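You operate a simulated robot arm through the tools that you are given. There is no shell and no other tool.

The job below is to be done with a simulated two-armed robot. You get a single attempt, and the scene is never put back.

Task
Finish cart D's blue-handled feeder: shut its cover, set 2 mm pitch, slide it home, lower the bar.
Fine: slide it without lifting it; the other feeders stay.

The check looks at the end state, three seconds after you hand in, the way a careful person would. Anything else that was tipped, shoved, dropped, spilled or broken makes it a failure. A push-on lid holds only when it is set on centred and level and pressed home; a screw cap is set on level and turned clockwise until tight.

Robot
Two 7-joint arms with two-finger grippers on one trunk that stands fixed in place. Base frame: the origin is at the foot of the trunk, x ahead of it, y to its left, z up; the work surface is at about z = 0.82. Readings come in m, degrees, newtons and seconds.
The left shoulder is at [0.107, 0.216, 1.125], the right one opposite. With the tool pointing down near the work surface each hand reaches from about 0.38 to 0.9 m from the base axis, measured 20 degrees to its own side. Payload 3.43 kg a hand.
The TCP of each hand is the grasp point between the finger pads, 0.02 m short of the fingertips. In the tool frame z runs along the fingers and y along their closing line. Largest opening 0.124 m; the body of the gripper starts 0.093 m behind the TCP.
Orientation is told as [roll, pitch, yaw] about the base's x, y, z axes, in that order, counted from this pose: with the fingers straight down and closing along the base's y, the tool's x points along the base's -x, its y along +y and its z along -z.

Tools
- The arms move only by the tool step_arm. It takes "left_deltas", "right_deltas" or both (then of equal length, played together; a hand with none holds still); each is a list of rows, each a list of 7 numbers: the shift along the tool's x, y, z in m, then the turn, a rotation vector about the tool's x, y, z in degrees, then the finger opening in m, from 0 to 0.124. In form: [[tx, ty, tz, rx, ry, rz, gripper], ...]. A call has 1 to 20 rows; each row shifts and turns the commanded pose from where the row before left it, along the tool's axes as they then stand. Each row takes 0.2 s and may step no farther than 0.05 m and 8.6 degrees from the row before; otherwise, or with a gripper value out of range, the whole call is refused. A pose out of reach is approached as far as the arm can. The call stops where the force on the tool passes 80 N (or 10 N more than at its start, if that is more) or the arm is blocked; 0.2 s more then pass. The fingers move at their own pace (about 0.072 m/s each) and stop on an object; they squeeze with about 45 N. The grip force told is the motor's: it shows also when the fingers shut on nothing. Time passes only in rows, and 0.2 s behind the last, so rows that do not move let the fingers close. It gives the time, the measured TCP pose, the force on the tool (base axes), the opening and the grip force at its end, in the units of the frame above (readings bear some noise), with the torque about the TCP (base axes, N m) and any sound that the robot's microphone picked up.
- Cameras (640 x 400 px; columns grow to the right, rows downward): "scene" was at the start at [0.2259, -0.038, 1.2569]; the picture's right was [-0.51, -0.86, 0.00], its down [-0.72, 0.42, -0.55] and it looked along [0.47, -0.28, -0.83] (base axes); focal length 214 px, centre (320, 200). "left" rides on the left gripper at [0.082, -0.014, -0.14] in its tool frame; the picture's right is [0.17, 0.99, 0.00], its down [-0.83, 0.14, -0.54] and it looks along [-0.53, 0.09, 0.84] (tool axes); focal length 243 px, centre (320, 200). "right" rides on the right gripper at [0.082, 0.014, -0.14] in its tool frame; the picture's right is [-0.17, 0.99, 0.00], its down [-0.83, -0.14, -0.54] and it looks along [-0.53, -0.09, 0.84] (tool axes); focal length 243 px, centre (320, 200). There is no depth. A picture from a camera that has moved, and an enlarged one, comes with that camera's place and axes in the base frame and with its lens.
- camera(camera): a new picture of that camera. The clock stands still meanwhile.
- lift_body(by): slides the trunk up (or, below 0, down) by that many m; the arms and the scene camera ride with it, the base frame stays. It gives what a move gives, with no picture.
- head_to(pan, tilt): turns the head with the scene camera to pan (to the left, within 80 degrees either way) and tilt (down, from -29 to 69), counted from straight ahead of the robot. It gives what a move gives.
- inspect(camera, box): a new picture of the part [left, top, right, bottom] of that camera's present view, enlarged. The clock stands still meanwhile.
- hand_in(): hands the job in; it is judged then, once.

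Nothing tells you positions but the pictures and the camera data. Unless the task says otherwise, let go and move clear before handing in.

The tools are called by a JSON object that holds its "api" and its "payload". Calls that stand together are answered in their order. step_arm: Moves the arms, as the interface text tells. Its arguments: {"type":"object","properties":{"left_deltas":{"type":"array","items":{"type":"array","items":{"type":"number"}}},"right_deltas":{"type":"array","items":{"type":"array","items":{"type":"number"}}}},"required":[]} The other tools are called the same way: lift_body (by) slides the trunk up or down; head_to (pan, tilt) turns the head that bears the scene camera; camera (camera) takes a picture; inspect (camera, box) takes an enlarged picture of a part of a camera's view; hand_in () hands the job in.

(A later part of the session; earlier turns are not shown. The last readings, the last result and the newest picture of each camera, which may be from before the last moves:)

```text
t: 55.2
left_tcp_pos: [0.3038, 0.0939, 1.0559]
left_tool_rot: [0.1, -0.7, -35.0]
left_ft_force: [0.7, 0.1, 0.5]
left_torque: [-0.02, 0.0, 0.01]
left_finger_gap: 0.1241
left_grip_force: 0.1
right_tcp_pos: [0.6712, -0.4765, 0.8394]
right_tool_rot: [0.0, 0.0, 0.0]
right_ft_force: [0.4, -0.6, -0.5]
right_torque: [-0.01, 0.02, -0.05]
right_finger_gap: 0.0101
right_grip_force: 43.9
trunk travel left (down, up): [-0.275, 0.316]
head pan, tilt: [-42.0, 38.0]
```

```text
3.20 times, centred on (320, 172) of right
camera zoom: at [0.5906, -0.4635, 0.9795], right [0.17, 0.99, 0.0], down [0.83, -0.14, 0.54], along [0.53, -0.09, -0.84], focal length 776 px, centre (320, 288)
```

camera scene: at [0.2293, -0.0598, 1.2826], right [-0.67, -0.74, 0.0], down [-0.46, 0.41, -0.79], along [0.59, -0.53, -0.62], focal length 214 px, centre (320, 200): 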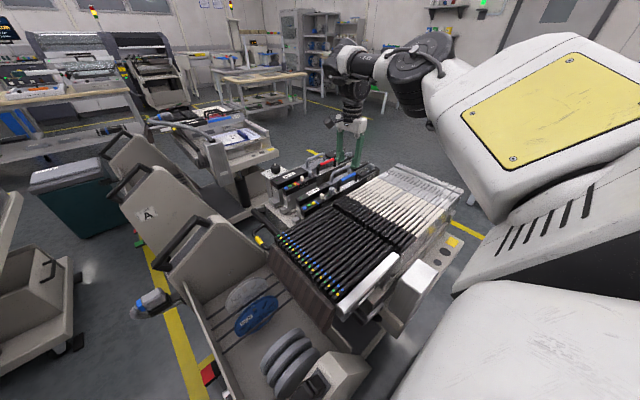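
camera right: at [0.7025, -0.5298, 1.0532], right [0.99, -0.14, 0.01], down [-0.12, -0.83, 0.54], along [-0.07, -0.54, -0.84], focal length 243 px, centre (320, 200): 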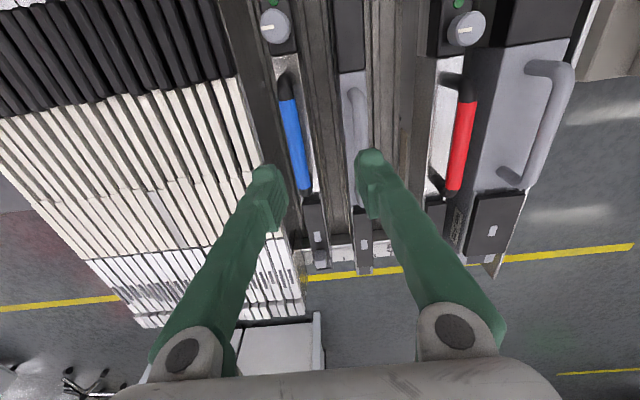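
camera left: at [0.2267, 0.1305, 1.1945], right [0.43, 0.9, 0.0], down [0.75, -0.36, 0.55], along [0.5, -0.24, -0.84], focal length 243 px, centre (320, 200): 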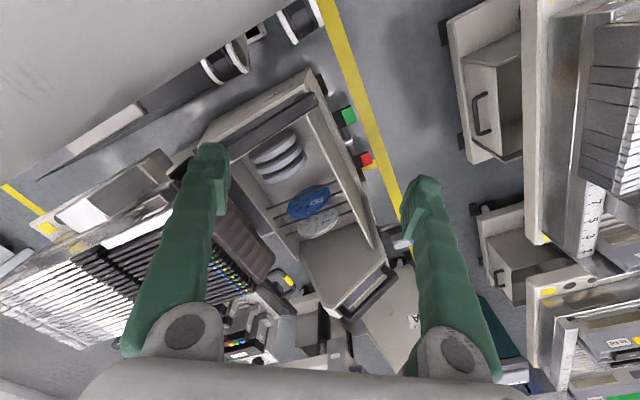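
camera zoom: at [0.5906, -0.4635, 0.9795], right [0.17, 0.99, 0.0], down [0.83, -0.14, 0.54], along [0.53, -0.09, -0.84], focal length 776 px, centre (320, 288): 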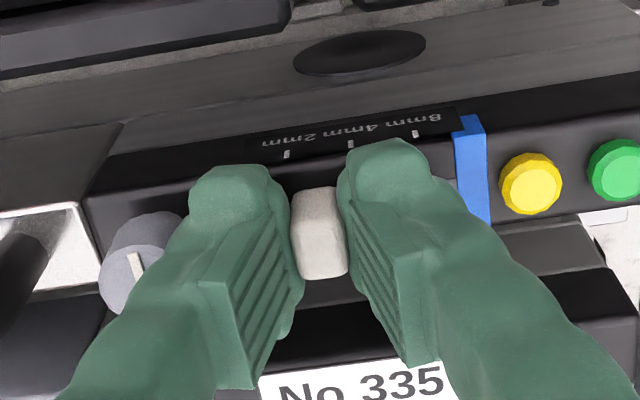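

{"api": "step_arm", "payload": {"right_deltas": [[0, -0.0035, 0, 0, 0, 0, 0.008], [0, -0.0035, 0, 0, 0, 0, 0.008], [0, 0, 0, 0, 0, 0, 0.008]]}}

{"api": "inspect", "payload": {"camera": "right", "box": [220, 110, 420, 235]}}

{"api": "inspect", "payload": {"camera": "scene", "box": [285, 160, 345, 208]}}

```text
t: 56.0
left_tcp_pos: [0.3036, 0.0931, 1.0556]
left_tool_rot: [0.1, -0.8, -35.0]
left_ft_force: [0.0, 0.0, -0.7]
left_torque: [-0.03, -0.04, 0.02]
left_finger_gap: 0.1242
left_grip_force: 0.0
right_tcp_pos: [0.6727, -0.4807, 0.8382]
right_tool_rot: [0.1, -0.2, 0.1]
right_ft_force: [0.2, 6.0, 0.0]
right_torque: [-0.04, 0.11, -0.02]
right_finger_gap: 0.0102
right_grip_force: 43.4
trunk travel left (down, up): [-0.275, 0.316]
head pan, tilt: [-42.0, 38.0]
```

```text
3.20 times, centred on (320, 172) of right
camera zoom: at [0.591, -0.4692, 0.9795], right [0.16, 0.99, 0.0], down [0.83, -0.14, 0.54], along [0.53, -0.09, -0.84], focal length 776 px, centre (320, 288)
```

zoom: 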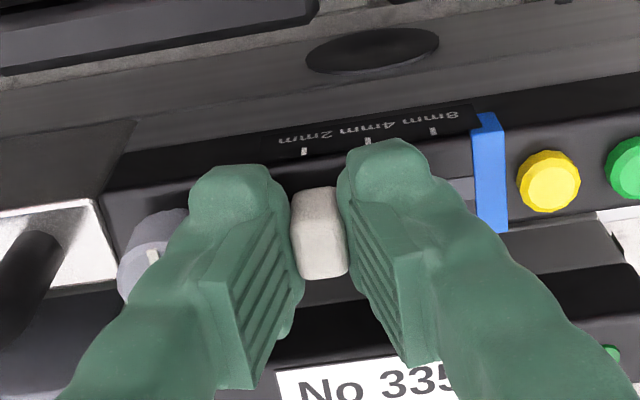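

```text
8.33 times, centred on (315, 184) of scene
camera zoom: at [0.2293, -0.0597, 1.2826], right [-0.67, -0.74, 0.0], down [-0.46, 0.41, -0.79], along [0.59, -0.53, -0.62], focal length 1787 px, centre (362, 333)
```

zoom: 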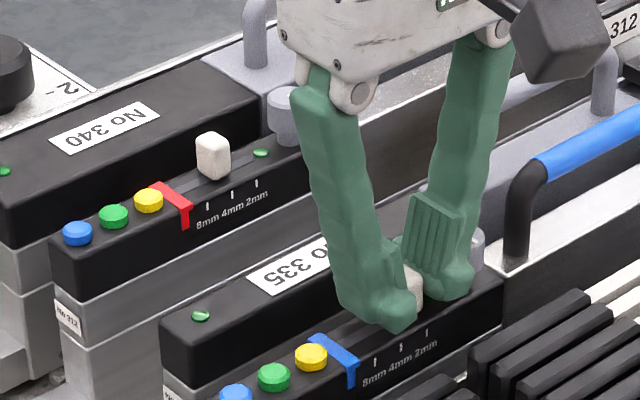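

The slider has moved about 11 of the 15 mm, and the −y finger is now against the grey knob. I'll release, close the fingers and finish by pushing from the +y side.

{"api": "step_arm", "payload": {"right_deltas": [[0, 0.003, 0, 0, 0, 0, 0.017], [0, 0, 0, 0, 0, 0, 0.017], [0, 0, -0.02, 0, 0, 0, 0.017], [0, 0, -0.02, 0, 0, 0, 0.017], [0, 0.012, 0, 0, 0, 0, 0.0], [0, 0.01, 0, 0, 0, 0, 0.0], [0, 0, 0, 0, 0, 0, 0.0]]}}

{"api": "inspect", "payload": {"camera": "right", "box": [220, 110, 420, 235]}}

{"api": "inspect", "payload": {"camera": "scene", "box": [285, 160, 345, 208]}}

```text
t: 57.6
left_tcp_pos: [0.3045, 0.0935, 1.0563]
left_tool_rot: [0.1, -0.8, -35.0]
left_ft_force: [-0.5, -1.2, -0.5]
left_torque: [-0.01, 0.01, 0.01]
left_finger_gap: 0.124
left_grip_force: 0.0
right_tcp_pos: [0.6735, -0.4582, 0.8782]
right_tool_rot: [0.1, 0.0, -0.1]
right_ft_force: [0.4, 0.5, -0.9]
right_torque: [0.03, -0.02, -0.03]
right_finger_gap: 0.0
right_grip_force: 34.3
trunk travel left (down, up): [-0.275, 0.316]
head pan, tilt: [-42.0, 38.0]
```

```text
3.20 times, centred on (320, 172) of right
camera zoom: at [0.5916, -0.4452, 1.0188], right [0.17, 0.99, 0.0], down [0.83, -0.14, 0.54], along [0.53, -0.09, -0.84], focal length 776 px, centre (320, 288)
```

zoom: 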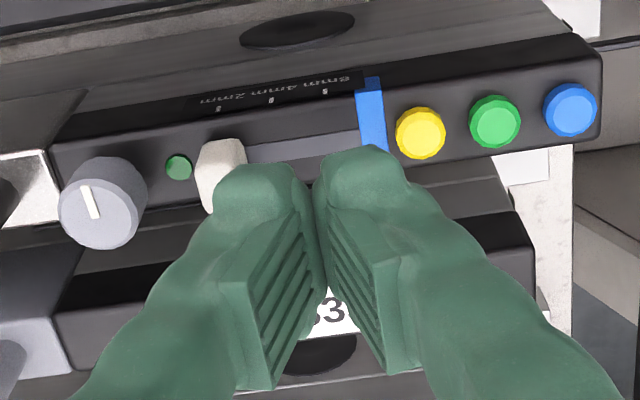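

```text
8.33 times, centred on (315, 184) of scene
camera zoom: at [0.2295, -0.0603, 1.2825], right [-0.67, -0.74, 0.0], down [-0.46, 0.41, -0.79], along [0.59, -0.53, -0.62], focal length 1787 px, centre (362, 333)
```

zoom: 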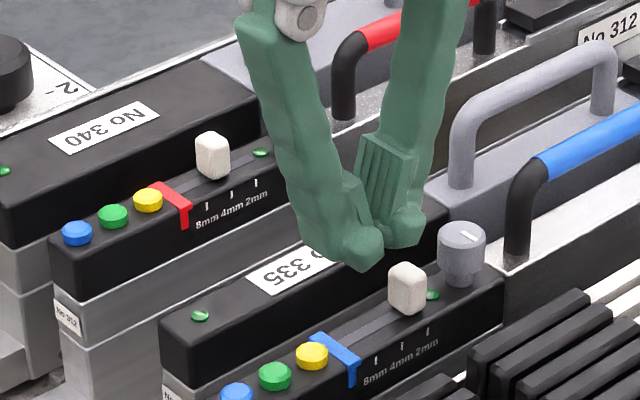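

I'll back the hand off a bit to view the slider against its marks without the fingers in the way.

{"api": "step_arm", "payload": {"right_deltas": [[0, 0.0, -0.03, 0, 0, 0, 0.0], [0.03, 0, -0.01, 0, 0, 0, 0.06], [0.03, 0, 0, 0, 0, 0, 0.12], [0.0, 0, 0, 0, 0, 0, 0.12]]}}

{"api": "camera", "payload": {"camera": "right"}}

{"api": "inspect", "payload": {"camera": "scene", "box": [290, 170, 340, 210]}}

```text
t: 58.6
left_tcp_pos: [0.3028, 0.0929, 1.0559]
left_tool_rot: [0.0, -0.7, -35.1]
left_ft_force: [0.1, -0.4, 1.1]
left_torque: [-0.02, 0.02, -0.03]
left_finger_gap: 0.124
left_grip_force: 0.1
right_tcp_pos: [0.6117, -0.4565, 0.9203]
right_tool_rot: [0.0, 0.0, -0.1]
right_ft_force: [0.0, -0.5, -0.6]
right_torque: [0.0, 0.0, -0.01]
right_finger_gap: 0.1105
right_grip_force: 0.0
trunk travel left (down, up): [-0.275, 0.316]
head pan, tilt: [-42.0, 38.0]
```

```text
taken
camera right: at [0.5308, -0.4443, 1.06], right [0.17, 0.99, 0.0], down [0.83, -0.14, 0.54], along [0.53, -0.09, -0.84], focal length 243 px, centre (320, 200)
```

right: 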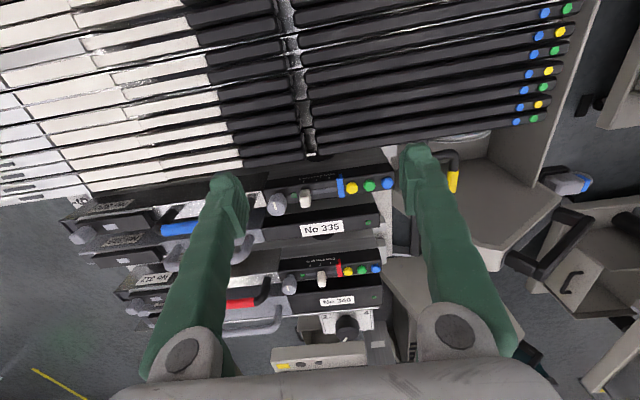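

```text
10.00 times, centred on (315, 190) of scene
camera zoom: at [0.2299, -0.06, 1.2825], right [-0.67, -0.74, 0.0], down [-0.46, 0.41, -0.79], along [0.59, -0.53, -0.62], focal length 2145 px, centre (370, 300)
```

zoom: 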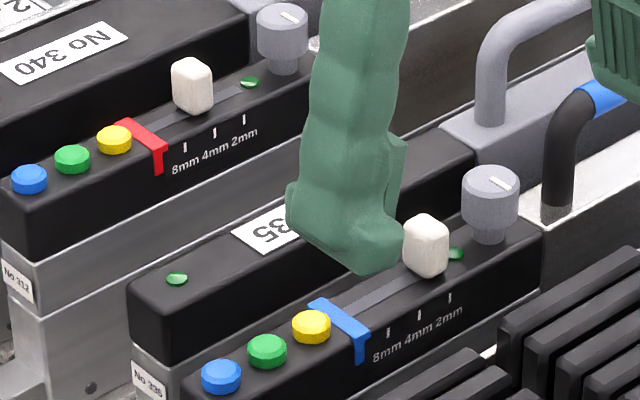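

{"api": "inspect", "payload": {"camera": "right", "box": [250, 160, 410, 240]}}

{"api": "inspect", "payload": {"camera": "right", "box": [260, 245, 400, 320]}}

```text
4.00 times, centred on (330, 200) of right
camera zoom: at [0.5308, -0.4443, 1.06], right [0.17, 0.99, 0.0], down [0.83, -0.14, 0.54], along [0.53, -0.09, -0.84], focal length 970 px, centre (280, 200)
```

zoom: 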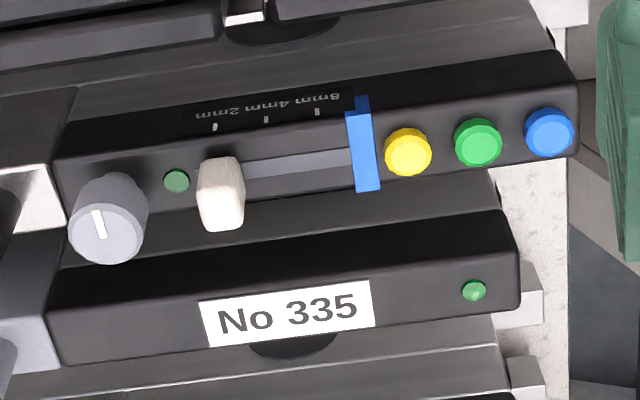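

```text
4.57 times, centred on (330, 282) of right
camera zoom: at [0.5308, -0.4443, 1.06], right [0.17, 0.99, 0.0], down [0.83, -0.14, 0.54], along [0.53, -0.09, -0.84], focal length 1109 px, centre (274, -177)
```

zoom: 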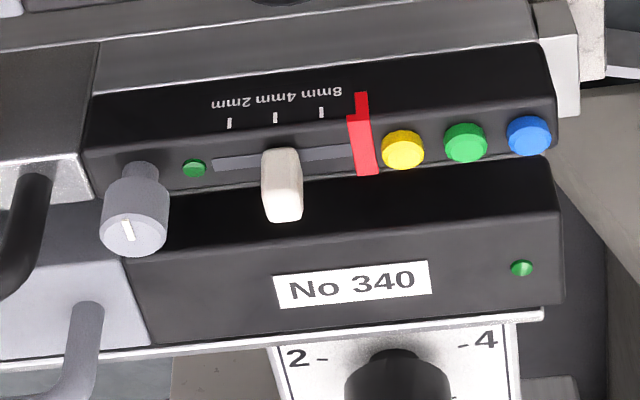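

The slider now sits on the 2 mm mark (it snapped to the detent). Next I'll slide feeder 320 home: its end face is at y≈−0.382 and it has about 18–19 mm to go to match feeder 312. I'll bring the closed fingers down in front of that end face.

{"api": "step_arm", "payload": {"right_deltas": [[0, 0.03, 0, 0, 0, 0, 0.0], [-0.03, 0.04, 0, 0, 0, 0, 0.0], [-0.03, 0.035, 0, 0, 0, 0, 0.0], [0, 0, 0.03, 0, 0, 0, 0.0], [0, 0, 0.03, 0, 0, 0, 0.0], [0, 0, 0, 0, 0, 0, 0.0]]}}

{"api": "camera", "payload": {"camera": "right"}}

{"api": "inspect", "payload": {"camera": "right", "box": [200, 100, 440, 250]}}

{"api": "inspect", "payload": {"camera": "scene", "box": [255, 160, 345, 230]}}

```text
t: 60.0
left_tcp_pos: [0.303, 0.0941, 1.0568]
left_tool_rot: [0.1, -0.8, -35.0]
left_ft_force: [-0.8, -0.2, -0.8]
left_torque: [-0.03, -0.01, -0.04]
left_finger_gap: 0.124
left_grip_force: 0.0
right_tcp_pos: [0.6734, -0.3517, 0.8616]
right_tool_rot: [-0.1, -0.1, 0.1]
right_ft_force: [0.3, -0.4, 0.0]
right_torque: [-0.04, -0.01, 0.02]
right_finger_gap: 0.0001
right_grip_force: 34.5
trunk travel left (down, up): [-0.275, 0.316]
head pan, tilt: [-42.0, 38.0]
```

```text
taken
camera right: at [0.5919, -0.3391, 1.0005], right [0.17, 0.99, 0.0], down [0.83, -0.14, 0.54], along [0.53, -0.09, -0.84], focal length 243 px, centre (320, 200)
```

right: 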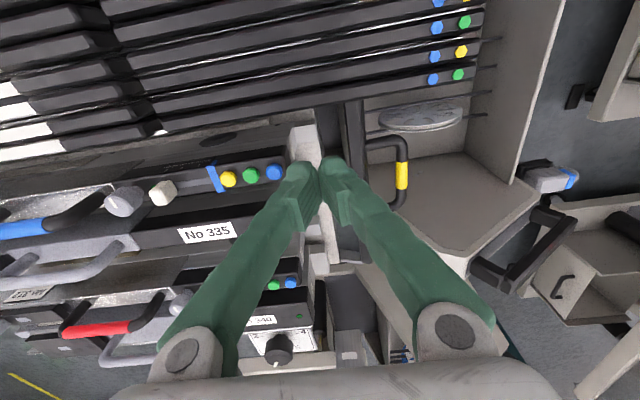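

```text
2.67 times, centred on (320, 175) of right
camera zoom: at [0.5919, -0.3391, 1.0005], right [0.17, 0.99, 0.0], down [0.83, -0.14, 0.54], along [0.53, -0.09, -0.84], focal length 647 px, centre (320, 267)
```

zoom: 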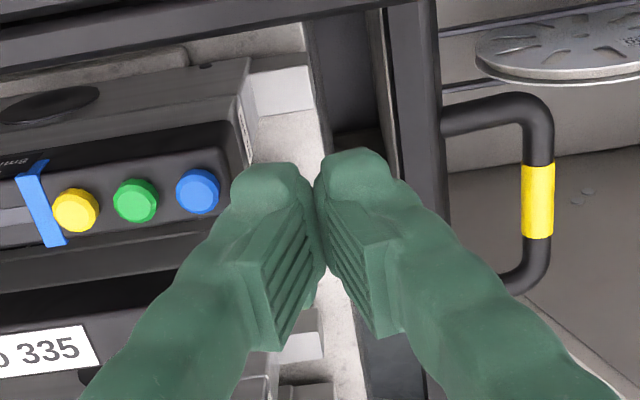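

```text
5.71 times, centred on (300, 195) of scene
camera zoom: at [0.2288, -0.0598, 1.2827], right [-0.67, -0.74, 0.0], down [-0.46, 0.41, -0.79], along [0.59, -0.53, -0.62], focal length 1226 px, centre (434, 229)
```

zoom: 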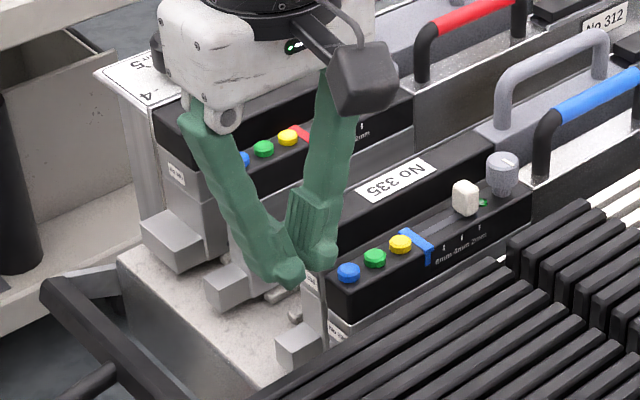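

{"api": "step_arm", "payload": {"right_deltas": [[0, 0, 0.03, 0, 0, 0, 0.0], [0, 0, 0.024, 0, 0, 0, 0.0], [0, 0, 0, 0, 0, 0, 0.0]]}}

{"api": "inspect", "payload": {"camera": "right", "box": [200, 100, 440, 250]}}

{"api": "inspect", "payload": {"camera": "scene", "box": [255, 160, 345, 230]}}

```text
t: 60.8
left_tcp_pos: [0.3034, 0.0926, 1.0556]
left_tool_rot: [0.1, -0.7, -35.0]
left_ft_force: [-0.4, 0.0, 0.1]
left_torque: [0.0, -0.01, -0.03]
left_finger_gap: 0.1237
left_grip_force: 0.1
right_tcp_pos: [0.6741, -0.3532, 0.8046]
right_tool_rot: [0.1, -0.1, 0.1]
right_ft_force: [-0.5, 1.0, -0.3]
right_torque: [0.0, -0.01, 0.0]
right_finger_gap: 0.0
right_grip_force: 34.5
trunk travel left (down, up): [-0.275, 0.316]
head pan, tilt: [-42.0, 38.0]
```

```text
2.67 times, centred on (320, 175) of right
camera zoom: at [0.5919, -0.3405, 0.9446], right [0.17, 0.99, 0.0], down [0.83, -0.14, 0.54], along [0.53, -0.09, -0.84], focal length 647 px, centre (320, 267)
```

zoom: 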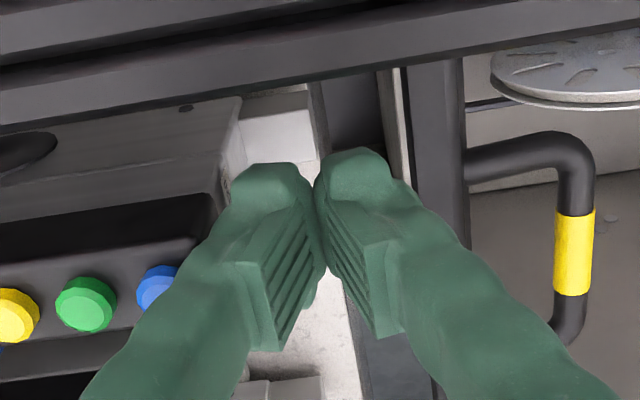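

```text
5.71 times, centred on (300, 195) of scene
camera zoom: at [0.2293, -0.0602, 1.2826], right [-0.67, -0.74, 0.0], down [-0.46, 0.41, -0.79], along [0.59, -0.53, -0.62], focal length 1226 px, centre (434, 229)
```

zoom: 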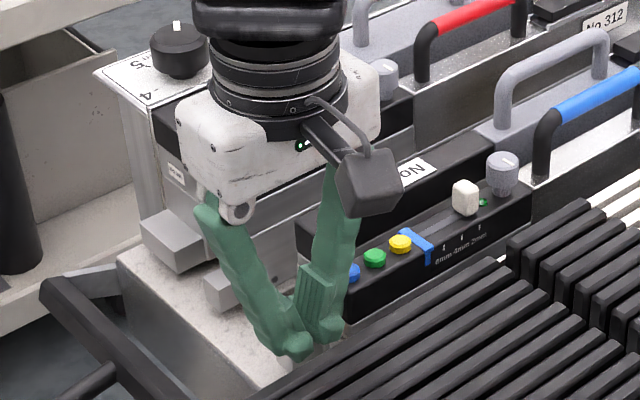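

I'll tilt the hand about 16° so the fingertips lead and meet the end face squarely, away from the blue button.

{"api": "step_arm", "payload": {"right_deltas": [[0, 0, 0, 8, 0, 0, 0.0], [0, 0, 0, 8, 0, 0, 0.0], [0, 0, 0, 0, 0, 0, 0.0]]}}

{"api": "inspect", "payload": {"camera": "right", "box": [200, 100, 440, 250]}}

{"api": "inspect", "payload": {"camera": "scene", "box": [255, 160, 345, 230]}}

```text
t: 61.6
left_tcp_pos: [0.3036, 0.0957, 1.0568]
left_tool_rot: [-0.1, -0.7, -35.1]
left_ft_force: [-0.6, -0.5, 0.8]
left_torque: [0.01, -0.03, 0.04]
left_finger_gap: 0.1241
left_grip_force: 0.1
right_tcp_pos: [0.6463, -0.3829, 0.8042]
right_tool_rot: [-15.1, -0.9, 0.5]
right_ft_force: [13.3, 34.0, 5.5]
right_torque: [-0.23, 0.01, 0.38]
right_finger_gap: 0.006
right_grip_force: 34.0
right hand out of reach, approached as far as the arm can: row 1, 2
trunk travel left (down, up): [-0.275, 0.316]
head pan, tilt: [-42.0, 38.0]
```

```text
2.67 times, centred on (320, 175) of right
camera zoom: at [0.5619, -0.3355, 0.9357], right [0.16, 0.95, -0.25], down [0.82, 0.01, 0.57], along [0.55, -0.3, -0.78], focal length 647 px, centre (320, 267)
```

zoom: 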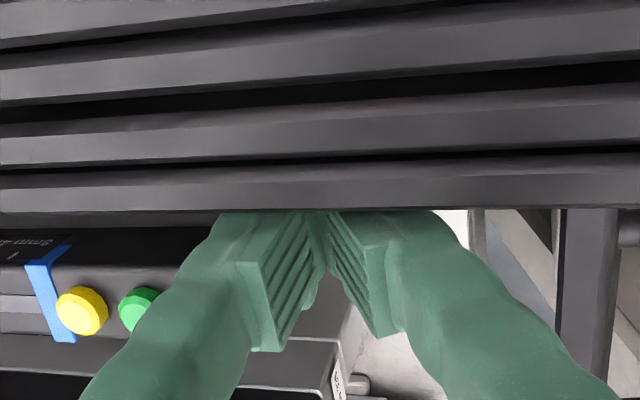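

```text
5.71 times, centred on (300, 195) of scene
camera zoom: at [0.2299, -0.0565, 1.2827], right [-0.67, -0.74, 0.0], down [-0.46, 0.41, -0.79], along [0.59, -0.53, -0.61], focal length 1226 px, centre (434, 229)
```

zoom: 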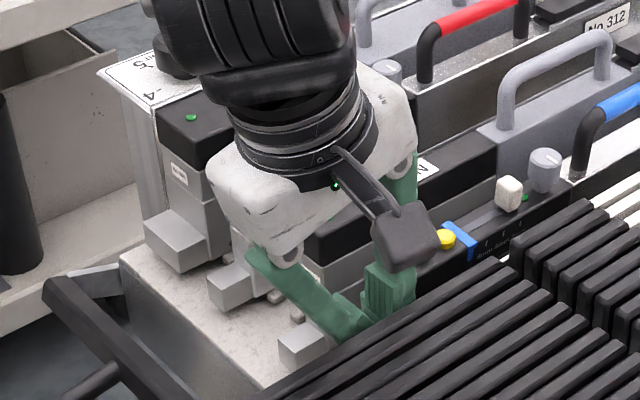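

The tilt was out of reach there, so the arm drifted and pushed the feeder in further than I planned. It's now resisting at 34 N. I'll back straight off and check everything.

{"api": "step_arm", "payload": {"right_deltas": [[0, 0.0097, -0.0025, -5, 0, 0, 0.0], [0, 0.0098, -0.002, -5, 0, 0, 0.0], [0, 0.01, -0.001, -5, 0.8, 0, 0.0], [0, 0, 0, 0, 0, 0, 0.0]]}}

{"api": "inspect", "payload": {"camera": "scene", "box": [255, 160, 345, 230]}}

{"api": "inspect", "payload": {"camera": "right", "box": [200, 100, 440, 250]}}

```text
t: 62.6
left_tcp_pos: [0.3058, 0.0926, 1.0551]
left_tool_rot: [0.1, -0.5, -34.9]
left_ft_force: [0.1, 0.5, 0.0]
left_torque: [0.03, -0.01, 0.03]
left_finger_gap: 0.124
left_grip_force: 0.1
right_tcp_pos: [0.6451, -0.3616, 0.8013]
right_tool_rot: [-1.2, 0.7, -0.1]
right_ft_force: [28.9, -14.3, -1.5]
right_torque: [-0.13, -0.29, 0.27]
right_finger_gap: 0.0063
right_grip_force: 34.1
trunk travel left (down, up): [-0.275, 0.316]
head pan, tilt: [-42.0, 38.0]
```

```text
5.71 times, centred on (300, 195) of scene
camera zoom: at [0.2324, -0.0618, 1.2819], right [-0.67, -0.74, 0.0], down [-0.46, 0.41, -0.79], along [0.58, -0.53, -0.62], focal length 1226 px, centre (434, 229)
```

zoom: 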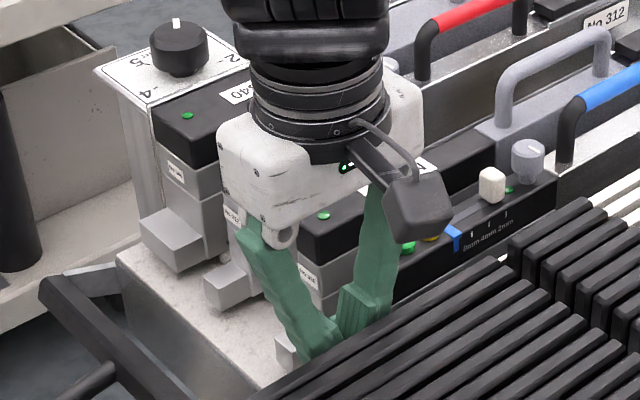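

```text
2.67 times, centred on (320, 175) of right
camera zoom: at [0.5663, -0.3468, 0.9419], right [0.17, 0.99, -0.02], down [0.84, -0.13, 0.53], along [0.52, -0.11, -0.85], focal length 647 px, centre (320, 267)
```

zoom: 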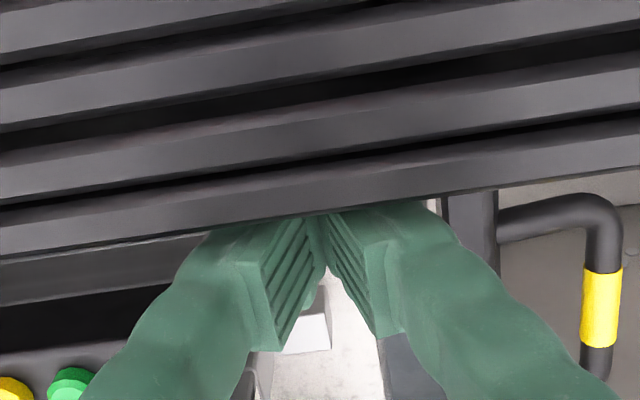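

{"api": "step_arm", "payload": {"right_deltas": [[-0.008, 0, 0, 0, 0, 0, 0.0], [-0.01, 0, 0, 0, 0, 0, 0.0], [0, 0, 0, 0, 0, 0, 0.0]]}}

{"api": "inspect", "payload": {"camera": "scene", "box": [255, 160, 345, 230]}}

{"api": "inspect", "payload": {"camera": "right", "box": [200, 100, 440, 250]}}

```text
t: 63.4
left_tcp_pos: [0.3031, 0.0927, 1.056]
left_tool_rot: [0.2, -0.7, -35.1]
left_ft_force: [0.2, 0.1, 0.2]
left_torque: [0.0, -0.02, 0.04]
left_finger_gap: 0.1242
left_grip_force: 0.1
right_tcp_pos: [0.6594, -0.359, 0.8032]
right_tool_rot: [-1.0, 0.7, 0.0]
right_ft_force: [0.5, 0.1, 0.6]
right_torque: [-0.01, -0.01, 0.01]
right_finger_gap: 0.0
right_grip_force: 34.3
trunk travel left (down, up): [-0.275, 0.316]
head pan, tilt: [-42.0, 38.0]
```

```text
5.71 times, centred on (300, 195) of scene
camera zoom: at [0.2288, -0.0601, 1.2827], right [-0.67, -0.74, 0.0], down [-0.46, 0.41, -0.79], along [0.59, -0.53, -0.62], focal length 1226 px, centre (434, 229)
```

zoom: 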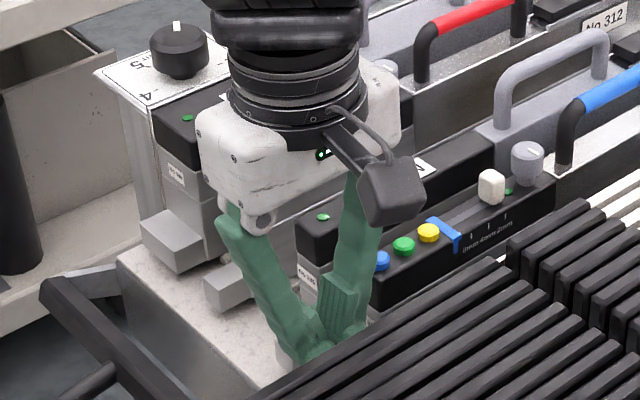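

```text
2.67 times, centred on (320, 175) of right
camera zoom: at [0.5803, -0.3445, 0.9442], right [0.17, 0.99, -0.02], down [0.84, -0.13, 0.53], along [0.52, -0.1, -0.85], focal length 647 px, centre (320, 267)
```

zoom: 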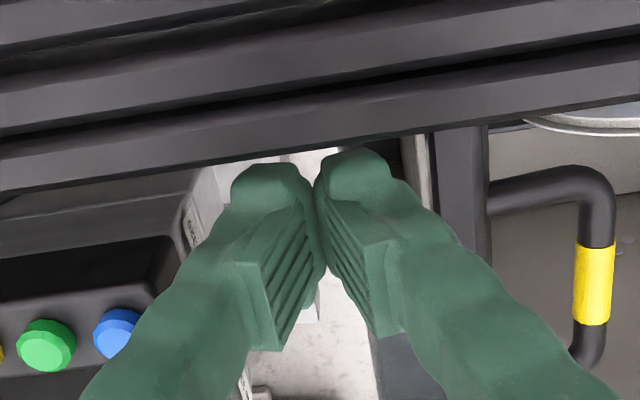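

Forces are back to zero and feeder 320 has moved about 20 mm, close to home. I'll raise the hand and check its alignment against the neighbours.

{"api": "step_arm", "payload": {"right_deltas": [[0, 0.003, -0.03, 1.0, -0.7, 0, 0.0], [0, 0, -0.04, 0, 0, 0, 0.06], [0.02, 0, -0.04, 0, 0, 0, 0.12], [0.03, 0, -0.02, 0, 0, 0, 0.12], [0.03, 0, 0, 0, 0, 0, 0.12], [0, 0, 0, 0, 0, 0, 0.12]]}}

{"api": "camera", "payload": {"camera": "right"}}

{"api": "inspect", "payload": {"camera": "scene", "box": [255, 160, 345, 230]}}

```text
t: 64.8
left_tcp_pos: [0.3043, 0.093, 1.0559]
left_tool_rot: [0.1, -0.7, -35.0]
left_ft_force: [0.3, -0.1, 0.5]
left_torque: [0.01, 0.02, 0.0]
left_finger_gap: 0.1239
left_grip_force: 0.1
right_tcp_pos: [0.581, -0.3531, 0.9318]
right_tool_rot: [-2.0, 0.1, 0.0]
right_ft_force: [-0.5, -0.6, 0.3]
right_torque: [-0.02, -0.01, -0.01]
right_finger_gap: 0.1201
right_grip_force: 0.1
trunk travel left (down, up): [-0.275, 0.316]
head pan, tilt: [-42.0, 38.0]
```

```text
taken
camera right: at [0.4993, -0.3349, 1.0725], right [0.17, 0.99, -0.04], down [0.83, -0.12, 0.54], along [0.53, -0.12, -0.84], focal length 243 px, centre (320, 200)
```

right: 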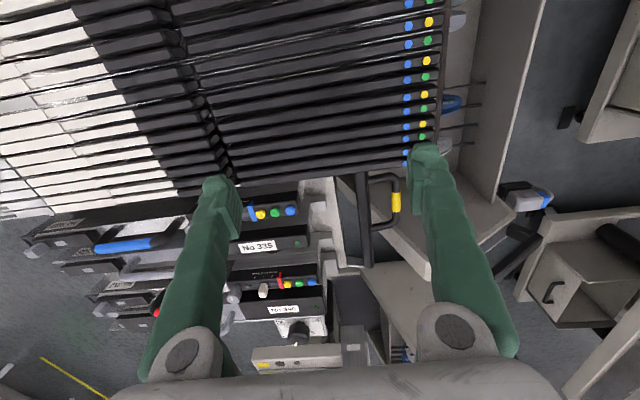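

```text
5.71 times, centred on (300, 195) of scene
camera zoom: at [0.2298, -0.06, 1.2825], right [-0.67, -0.74, 0.0], down [-0.46, 0.41, -0.79], along [0.59, -0.53, -0.62], focal length 1226 px, centre (434, 229)
```

zoom: 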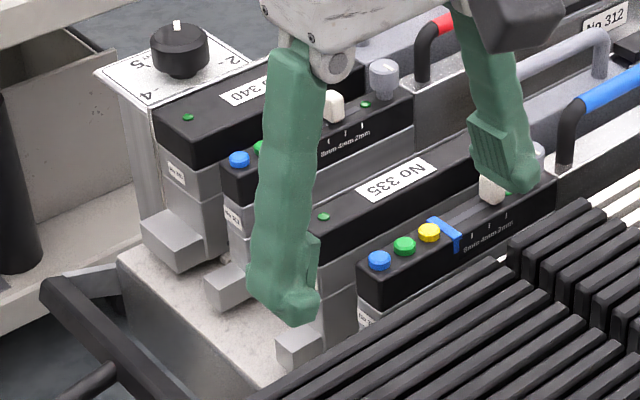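

{"api": "inspect", "payload": {"camera": "right", "box": [230, 165, 370, 310]}}

{"api": "inspect", "payload": {"camera": "right", "box": [300, 165, 420, 275]}}

```text
2.76 times, centred on (300, 238) of right
camera zoom: at [0.4993, -0.3349, 1.0725], right [0.17, 0.99, -0.04], down [0.83, -0.12, 0.54], along [0.53, -0.12, -0.84], focal length 669 px, centre (375, 97)
```

zoom: 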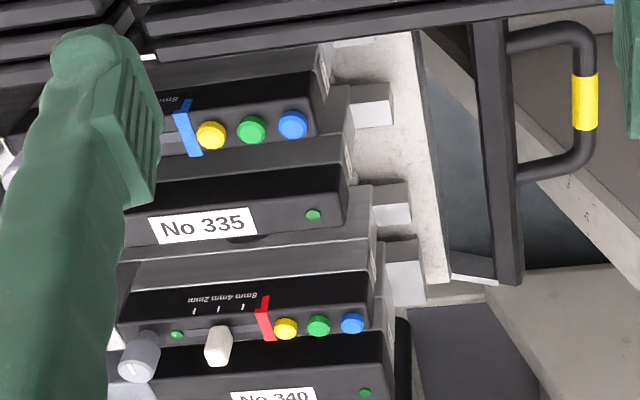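

```text
3.64 times, centred on (360, 220) of right
camera zoom: at [0.4993, -0.3349, 1.0725], right [0.17, 0.99, -0.04], down [0.83, -0.12, 0.54], along [0.53, -0.12, -0.84], focal length 882 px, centre (174, 127)
```

zoom: 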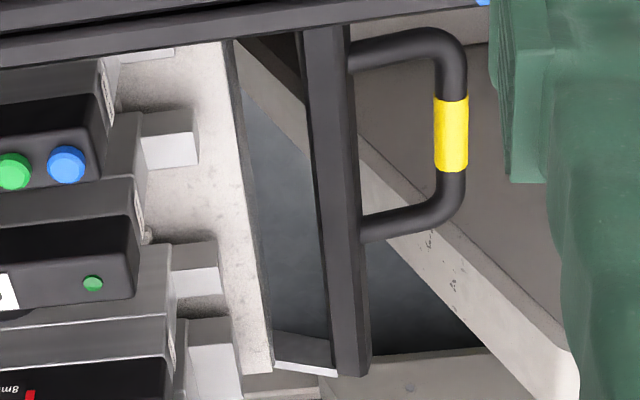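

Feeder 320 now lines up with 312 and is against its stop, with the slider still on 2 mm. Now for the bar: I'll look at its surroundings with the head before testing it.

{"api": "head_to", "payload": {"pan": -28, "tilt": 48}}

{"api": "camera", "payload": {"camera": "scene"}}

{"api": "inspect", "payload": {"camera": "scene", "box": [200, 100, 380, 220]}}

{"api": "inspect", "payload": {"camera": "right", "box": [330, 150, 550, 300]}}

```text
t: 65.5
left_tcp_pos: [0.3039, 0.0929, 1.0564]
left_tool_rot: [0.1, -0.7, -34.9]
left_ft_force: [-0.7, -0.2, -0.1]
left_torque: [0.03, 0.0, -0.03]
left_finger_gap: 0.1238
left_grip_force: 0.1
right_tcp_pos: [0.5813, -0.3526, 0.9326]
right_tool_rot: [-2.0, 0.0, 0.0]
right_ft_force: [-0.4, -0.1, 0.5]
right_torque: [0.03, -0.01, 0.02]
right_finger_gap: 0.12
right_grip_force: 0.0
trunk travel left (down, up): [-0.275, 0.316]
head pan, tilt: [-28.0, 48.0]
```

```text
taken
camera scene: at [0.2346, -0.0395, 1.2682], right [-0.47, -0.88, 0.0], down [-0.66, 0.35, -0.67], along [0.59, -0.31, -0.74], focal length 214 px, centre (320, 200)
```

scene: 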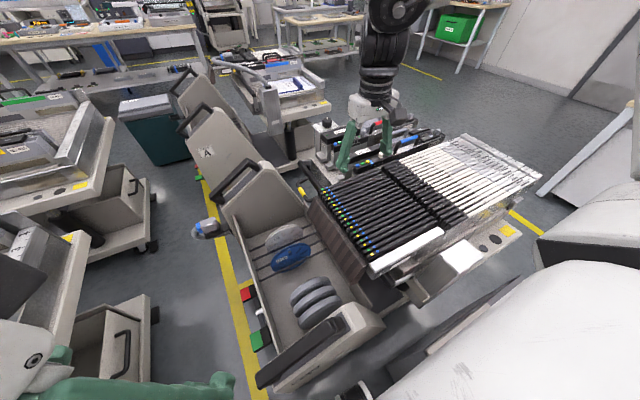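

```text
3.33 times, centred on (290, 160) of scene
camera zoom: at [0.2346, -0.0395, 1.2682], right [-0.47, -0.88, 0.0], down [-0.66, 0.35, -0.67], along [0.59, -0.31, -0.74], focal length 715 px, centre (420, 333)
```

zoom: 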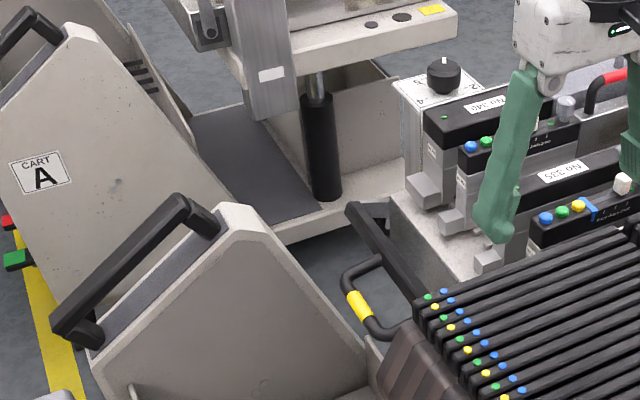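

```text
2.67 times, centred on (440, 225) of right
camera zoom: at [0.4991, -0.3352, 1.0727], right [0.17, 0.99, -0.03], down [0.83, -0.12, 0.54], along [0.53, -0.12, -0.84], focal length 647 px, centre (0, 133)
```

zoom: 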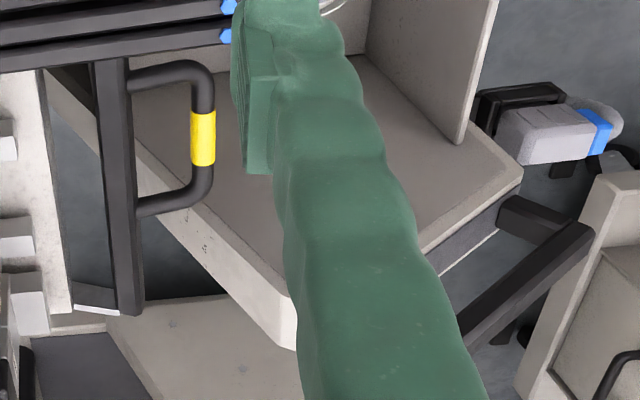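

I'll do a gentle test: approach the yellow grip (about 0.774, −0.248, 0.68) from above with closed fingers and press lightly to learn whether the bar can go down from here.

{"api": "step_arm", "payload": {"right_deltas": [[-0.03, 0.02, 0, 2.0, 0, 0, 0.06], [-0.03, 0.02, 0.005, 0, 0, 0, 0.0], [-0.03, 0.02, 0.01, 0, 0, 0, 0.0], [-0.03, 0.02, 0.01, 0, 0, 0, 0.0], [0, 0, 0, 0, 0, 0, 0.0]]}}

{"api": "camera", "payload": {"camera": "right"}}

```text
t: 66.8
left_tcp_pos: [0.3039, 0.0932, 1.057]
left_tool_rot: [0.1, -0.6, -35.0]
left_ft_force: [-0.5, -1.0, 0.1]
left_torque: [0.0, -0.05, 0.0]
left_finger_gap: 0.1241
left_grip_force: 0.0
right_tcp_pos: [0.6378, -0.3204, 0.9018]
right_tool_rot: [-3.7, -0.1, 0.0]
right_ft_force: [-0.1, 0.2, -0.8]
right_torque: [-0.02, -0.04, 0.0]
right_finger_gap: 0.0002
right_grip_force: 34.2
right hand out of reach, approached as far as the arm can: row 2, 3, 4
trunk travel left (down, up): [-0.275, 0.316]
head pan, tilt: [-28.0, 48.0]
```

```text
taken
camera right: at [0.5555, -0.2998, 1.0401], right [0.17, 0.98, -0.07], down [0.83, -0.1, 0.55], along [0.53, -0.15, -0.83], focal length 243 px, centre (320, 200)
```

right: 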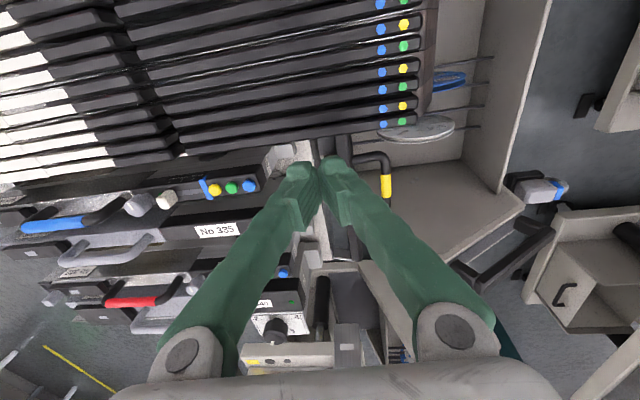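

{"api": "step_arm", "payload": {"right_deltas": [[-0.01, -0.015, 0.01, -3.7, 0, 0, 0.0], [-0.012, 0, 0.03, 0, 0, 0, 0.0], [-0.012, 0, 0.03, 0, 0, 0, 0.0], [0, 0, 0.025, 0, 0, 0, 0.0], [0, 0, 0, 0, 0, 0, 0.0]]}}

{"api": "camera", "payload": {"camera": "right"}}

```text
t: 68.0
left_tcp_pos: [0.304, 0.0932, 1.0561]
left_tool_rot: [0.0, -0.7, -35.0]
left_ft_force: [-0.1, 0.6, -0.5]
left_torque: [0.01, 0.0, 0.0]
left_finger_gap: 0.1241
left_grip_force: 0.1
right_tcp_pos: [0.6704, -0.3392, 0.8065]
right_tool_rot: [-0.3, 0.0, -0.1]
right_ft_force: [0.7, -0.9, -0.3]
right_torque: [0.02, -0.02, -0.03]
right_finger_gap: 0.0
right_grip_force: 33.9
trunk travel left (down, up): [-0.275, 0.316]
head pan, tilt: [-28.0, 48.0]
```

```text
taken
camera right: at [0.5894, -0.326, 0.9473], right [0.17, 0.99, -0.01], down [0.83, -0.14, 0.54], along [0.53, -0.09, -0.84], focal length 243 px, centre (320, 200)
```

right: 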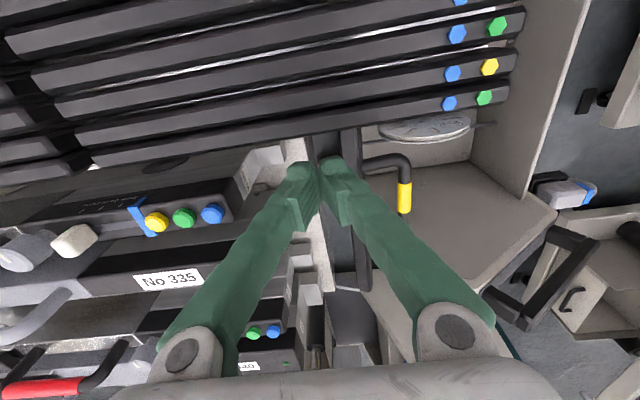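

{"api": "step_arm", "payload": {"right_deltas": [[-0.026, 0.02, 0, 0, 0, 0, 0.0], [-0.026, 0.022, 0.005, 0, 0, 0, 0.0], [-0.026, 0.022, 0.005, 0, 0, 0, 0.0], [-0.026, 0.027, 0.01, 0, 0, 0, 0.0], [0, 0, 0, 0, 0, 0, 0.0]]}}

{"api": "camera", "payload": {"camera": "right"}}

{"api": "inspect", "payload": {"camera": "scene", "box": [200, 100, 380, 220]}}

```text
t: 69.2
left_tcp_pos: [0.3036, 0.0927, 1.0556]
left_tool_rot: [0.1, -0.7, -35.0]
left_ft_force: [-0.1, -0.3, 0.0]
left_torque: [0.01, 0.0, 0.01]
left_finger_gap: 0.1237
left_grip_force: 0.0
right_tcp_pos: [0.6795, -0.3318, 0.807]
right_tool_rot: [-0.3, 0.2, 0.1]
right_ft_force: [-0.6, -0.1, -0.8]
right_torque: [-0.04, -0.01, 0.0]
right_finger_gap: 0.0
right_grip_force: 34.4
right hand out of reach, approached as far as the arm can: row 1, 2, 3, 4
trunk travel left (down, up): [-0.275, 0.316]
head pan, tilt: [-28.0, 48.0]
```

```text
taken
camera right: at [0.5981, -0.3192, 0.947], right [0.17, 0.99, -0.01], down [0.83, -0.14, 0.54], along [0.53, -0.09, -0.84], focal length 243 px, centre (320, 200)
```

right: 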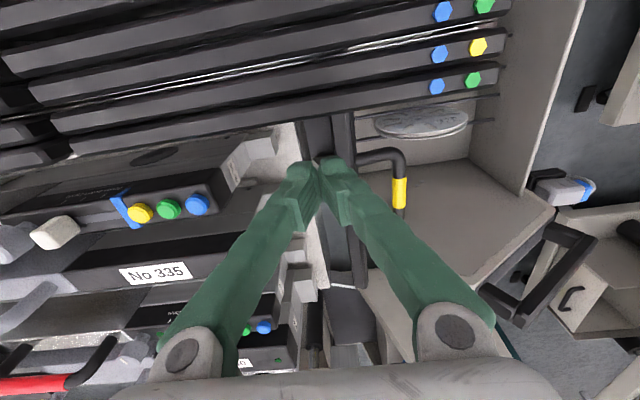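

```text
3.33 times, centred on (290, 160) of scene
camera zoom: at [0.235, -0.0395, 1.2681], right [-0.47, -0.88, 0.0], down [-0.66, 0.35, -0.67], along [0.59, -0.31, -0.74], focal length 715 px, centre (420, 333)
```

zoom: 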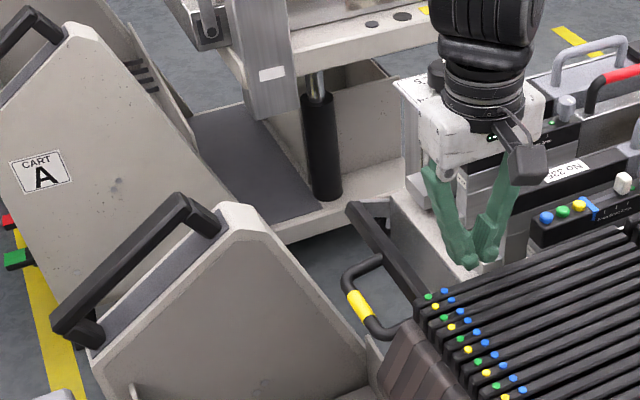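

The arm seems stuck at a joint limit in this posture. I'll retract toward the start pose and approach again along a more natural direction.

{"api": "step_arm", "payload": {"right_deltas": [[0, 0, -0.04, 0, 0, 0, 0.0], [0, 0, -0.04, 0, 0, 0, 0.0], [0.03, -0.01, -0.03, 0, 0, 0, 0.0], [0.04, -0.01, -0.02, 0, 0, 0, 0.0], [0.04, -0.02, 0, 0, 0, 0, 0.0], [0.04, -0.03, 0, 0, 0, 0, 0.0], [0.04, -0.03, 0, 0, 0, 0, 0.0], [0.04, -0.02, 0, 0, 0, 0, 0.0], [0, 0, 0, 0, 0, 0, 0.0]]}}

{"api": "camera", "payload": {"camera": "scene"}}

```text
t: 71.2
left_tcp_pos: [0.3033, 0.0929, 1.0567]
left_tool_rot: [-0.1, -0.6, -35.0]
left_ft_force: [0.1, 0.9, -0.7]
left_torque: [-0.01, 0.06, 0.0]
left_finger_gap: 0.1242
left_grip_force: 0.0
right_tcp_pos: [0.4428, -0.4521, 0.9361]
right_tool_rot: [-0.3, 0.2, 0.0]
right_ft_force: [0.0, -0.4, -0.3]
right_torque: [-0.01, 0.0, -0.01]
right_finger_gap: 0.0
right_grip_force: 34.5
right hand out of reach, approached as far as the arm can: row 2
trunk travel left (down, up): [-0.275, 0.316]
head pan, tilt: [-28.0, 48.0]
```

```text
taken
camera scene: at [0.2357, -0.0389, 1.2679], right [-0.47, -0.88, 0.0], down [-0.66, 0.35, -0.67], along [0.59, -0.31, -0.74], focal length 214 px, centre (320, 200)
```

scene: 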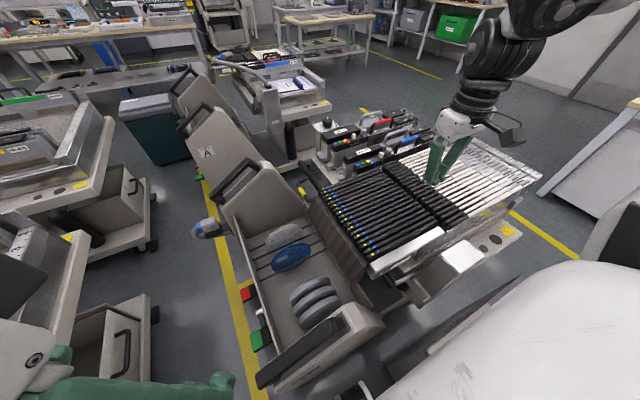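

{"api": "lift_body", "payload": {"by": 0.15}}

{"api": "step_arm", "payload": {"right_deltas": [[-0.04, 0.02, 0.01, 0, 0, 0, 0.0], [-0.04, 0.02, 0.02, 0, 0, 0, 0.0], [-0.04, 0.02, 0.02, 0, 0, 0, 0.0], [-0.04, 0.02, 0.02, 0, 0, 0, 0.0], [-0.04, 0.02, 0.02, 0, 0, 0, 0.0], [-0.04, 0.02, 0.02, 0, 0, 0, 0.0], [0, 0, 0, 0, 0, 0, 0.0]]}}

```text
t: 72.9
left_tcp_pos: [0.2869, 0.0935, 1.2242]
left_tool_rot: [4.2, -6.6, -35.2]
left_ft_force: [0.4, 0.2, -0.7]
left_torque: [0.0, -0.01, -0.01]
left_finger_gap: 0.124
left_grip_force: 0.1
right_tcp_pos: [0.4434, -0.4538, 1.0849]
right_tool_rot: [-0.3, 0.2, 0.0]
right_ft_force: [0.3, -0.3, 1.0]
right_torque: [-0.02, -0.02, 0.0]
right_finger_gap: 0.0
right_grip_force: 34.1
trunk travel left (down, up): [-0.425, 0.166]
head pan, tilt: [-28.0, 48.0]
```

```text
t: 74.5
left_tcp_pos: [0.2866, 0.0946, 1.2234]
left_tool_rot: [4.2, -6.6, -35.2]
left_ft_force: [0.6, 0.9, -0.3]
left_torque: [-0.03, -0.01, 0.0]
left_finger_gap: 0.1238
left_grip_force: 0.1
right_tcp_pos: [0.6595, -0.3437, 0.9833]
right_tool_rot: [-0.2, -0.2, 0.0]
right_ft_force: [0.5, -0.3, 0.0]
right_torque: [-0.04, -0.02, -0.03]
right_finger_gap: 0.0
right_grip_force: 34.7
right hand out of reach, approached as far as the arm can: row 6
trunk travel left (down, up): [-0.425, 0.166]
head pan, tilt: [-28.0, 48.0]
```

{"api": "step_arm", "payload": {"right_deltas": [[0, 0, 0.04, 0, 0, 0, 0.0], [0, 0, 0.04, 0, 0, 0, 0.0], [0, 0, 0.04, 0, 0, 0, 0.0], [-0.01, 0, 0.04, 0, 0, 0, 0.0], [-0.02, 0.02, 0.01, 0, 0, 0, 0.0], [-0.02, 0.02, 0.01, 0, 0, 0, 0.0], [-0.02, 0.02, 0.01, 0, 0, 0, 0.0], [0, 0, 0, 0, 0, 0, 0.0]]}}

```text
t: 76.3
left_tcp_pos: [0.2864, 0.0932, 1.224]
left_tool_rot: [4.2, -6.5, -35.2]
left_ft_force: [-0.4, -0.3, -0.9]
left_torque: [-0.01, -0.03, 0.02]
left_finger_gap: 0.1241
left_grip_force: 0.1
right_tcp_pos: [0.6597, -0.3465, 0.8644]
right_tool_rot: [-0.3, 0.0, 0.1]
right_ft_force: [0.5, -0.4, -0.3]
right_torque: [-0.02, 0.02, 0.01]
right_finger_gap: 0.0002
right_grip_force: 34.6
right hand out of reach, approached as far as the arm can: row 4, 5, 6, 7
trunk travel left (down, up): [-0.425, 0.166]
head pan, tilt: [-28.0, 48.0]
```

{"api": "step_arm", "payload": {"right_deltas": [[0, 0, 0, 0, 0, 8, 0.0], [0, 0, 0, 0, 0, 8, 0.0], [-0.02, 0.02, 0, 0, 0, 0, 0.0], [-0.02, 0.02, 0, 0, 0, 0, 0.0], [0, 0, 0, 0, 0, 0, 0.0]]}}

{"api": "camera", "payload": {"camera": "scene"}}

```text
t: 77.5
left_tcp_pos: [0.2858, 0.0933, 1.2247]
left_tool_rot: [4.2, -6.5, -35.2]
left_ft_force: [-0.2, 0.0, 0.3]
left_torque: [0.03, 0.01, 0.0]
left_finger_gap: 0.1241
left_grip_force: 0.0
right_tcp_pos: [0.6593, -0.3482, 0.8655]
right_tool_rot: [-0.4, -0.1, -16.0]
right_ft_force: [-0.4, -0.7, 0.0]
right_torque: [0.0, 0.0, 0.0]
right_finger_gap: 0.0
right_grip_force: 34.9
right hand out of reach, approached as far as the arm can: row 3, 4
trunk travel left (down, up): [-0.425, 0.166]
head pan, tilt: [-28.0, 48.0]
```

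```text
taken
camera scene: at [0.197, -0.0394, 1.4178], right [-0.47, -0.88, 0.0], down [-0.66, 0.35, -0.67], along [0.59, -0.31, -0.74], focal length 214 px, centre (320, 200)
```

scene: 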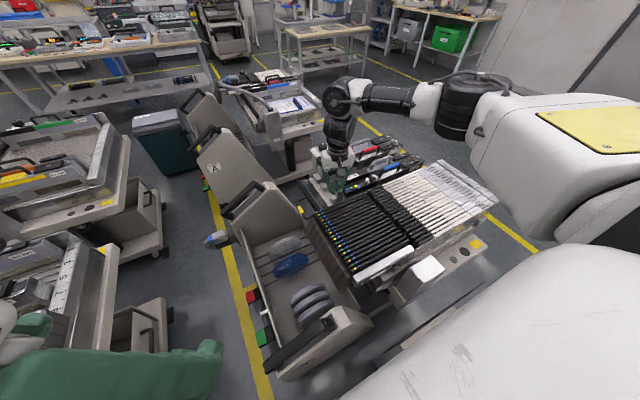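

The upper arm is nearly straight with the forearm hanging, so a lower trunk should extend forward reach at the bar's height. I'll retract the right hand upward first, then lower the trunk.

{"api": "step_arm", "payload": {"right_deltas": [[0, 0, -0.04, 0, 0, -8, 0.0], [0, 0, -0.04, 0, 0, -8, 0.0], [0.03, -0.01, -0.03, 0, 0, 0, 0.0], [0.03, -0.01, -0.03, 0, 0, 0, 0.0], [0.03, -0.01, -0.03, 0, 0, 0, 0.0], [0.03, -0.01, -0.03, 0, 0, 0, 0.0], [0.03, -0.01, -0.03, 0, 0, 0, 0.0], [0, -0.01, -0.04, 0, 0, 0, 0.0], [0, 0, 0, 0, 0, 0, 0.0]]}}

```text
t: 79.5
left_tcp_pos: [0.2862, 0.0923, 1.2239]
left_tool_rot: [4.2, -6.5, -35.3]
left_ft_force: [-0.2, -0.8, -0.4]
left_torque: [-0.01, 0.04, 0.0]
left_finger_gap: 0.1239
left_grip_force: 0.0
right_tcp_pos: [0.5106, -0.4075, 1.1354]
right_tool_rot: [-0.4, 0.1, 0.0]
right_ft_force: [0.3, 0.0, 0.2]
right_torque: [0.01, -0.01, -0.01]
right_finger_gap: 0.0
right_grip_force: 34.3
trunk travel left (down, up): [-0.425, 0.166]
head pan, tilt: [-28.0, 48.0]
```

{"api": "lift_body", "payload": {"by": -0.2}}

{"api": "camera", "payload": {"camera": "scene"}}

```text
t: 81.0
left_tcp_pos: [0.2937, 0.0935, 1.068]
left_tool_rot: [3.8, -6.4, -34.5]
left_ft_force: [2.9, 0.6, 8.2]
left_torque: [0.06, 1.14, -0.23]
left_finger_gap: 0.1239
left_grip_force: 0.2
right_tcp_pos: [0.5119, -0.4052, 0.9757]
right_tool_rot: [-0.2, 0.6, 0.0]
right_ft_force: [0.1, 0.0, 1.0]
right_torque: [0.02, 0.02, 0.01]
right_finger_gap: 0.0003
right_grip_force: 34.6
trunk travel left (down, up): [-0.27, 0.321]
head pan, tilt: [-28.0, 48.0]
stopped: the force on the tool passed its limit at 100 N (the readings are from after the stop); the commanded pose is now the measured one
```

```text
taken
camera scene: at [0.2378, -0.0396, 1.2617], right [-0.47, -0.88, 0.0], down [-0.66, 0.35, -0.67], along [0.59, -0.31, -0.74], focal length 214 px, centre (320, 200)
```

scene: 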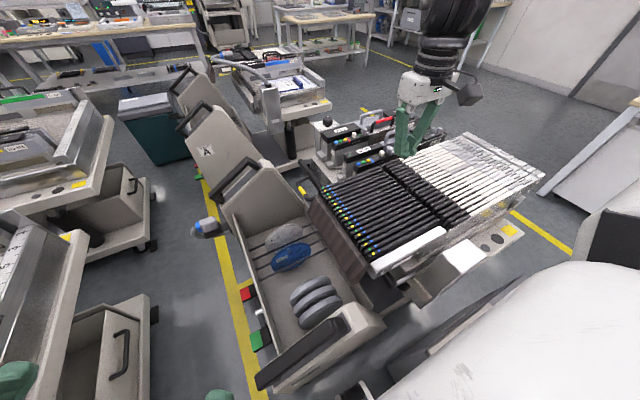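

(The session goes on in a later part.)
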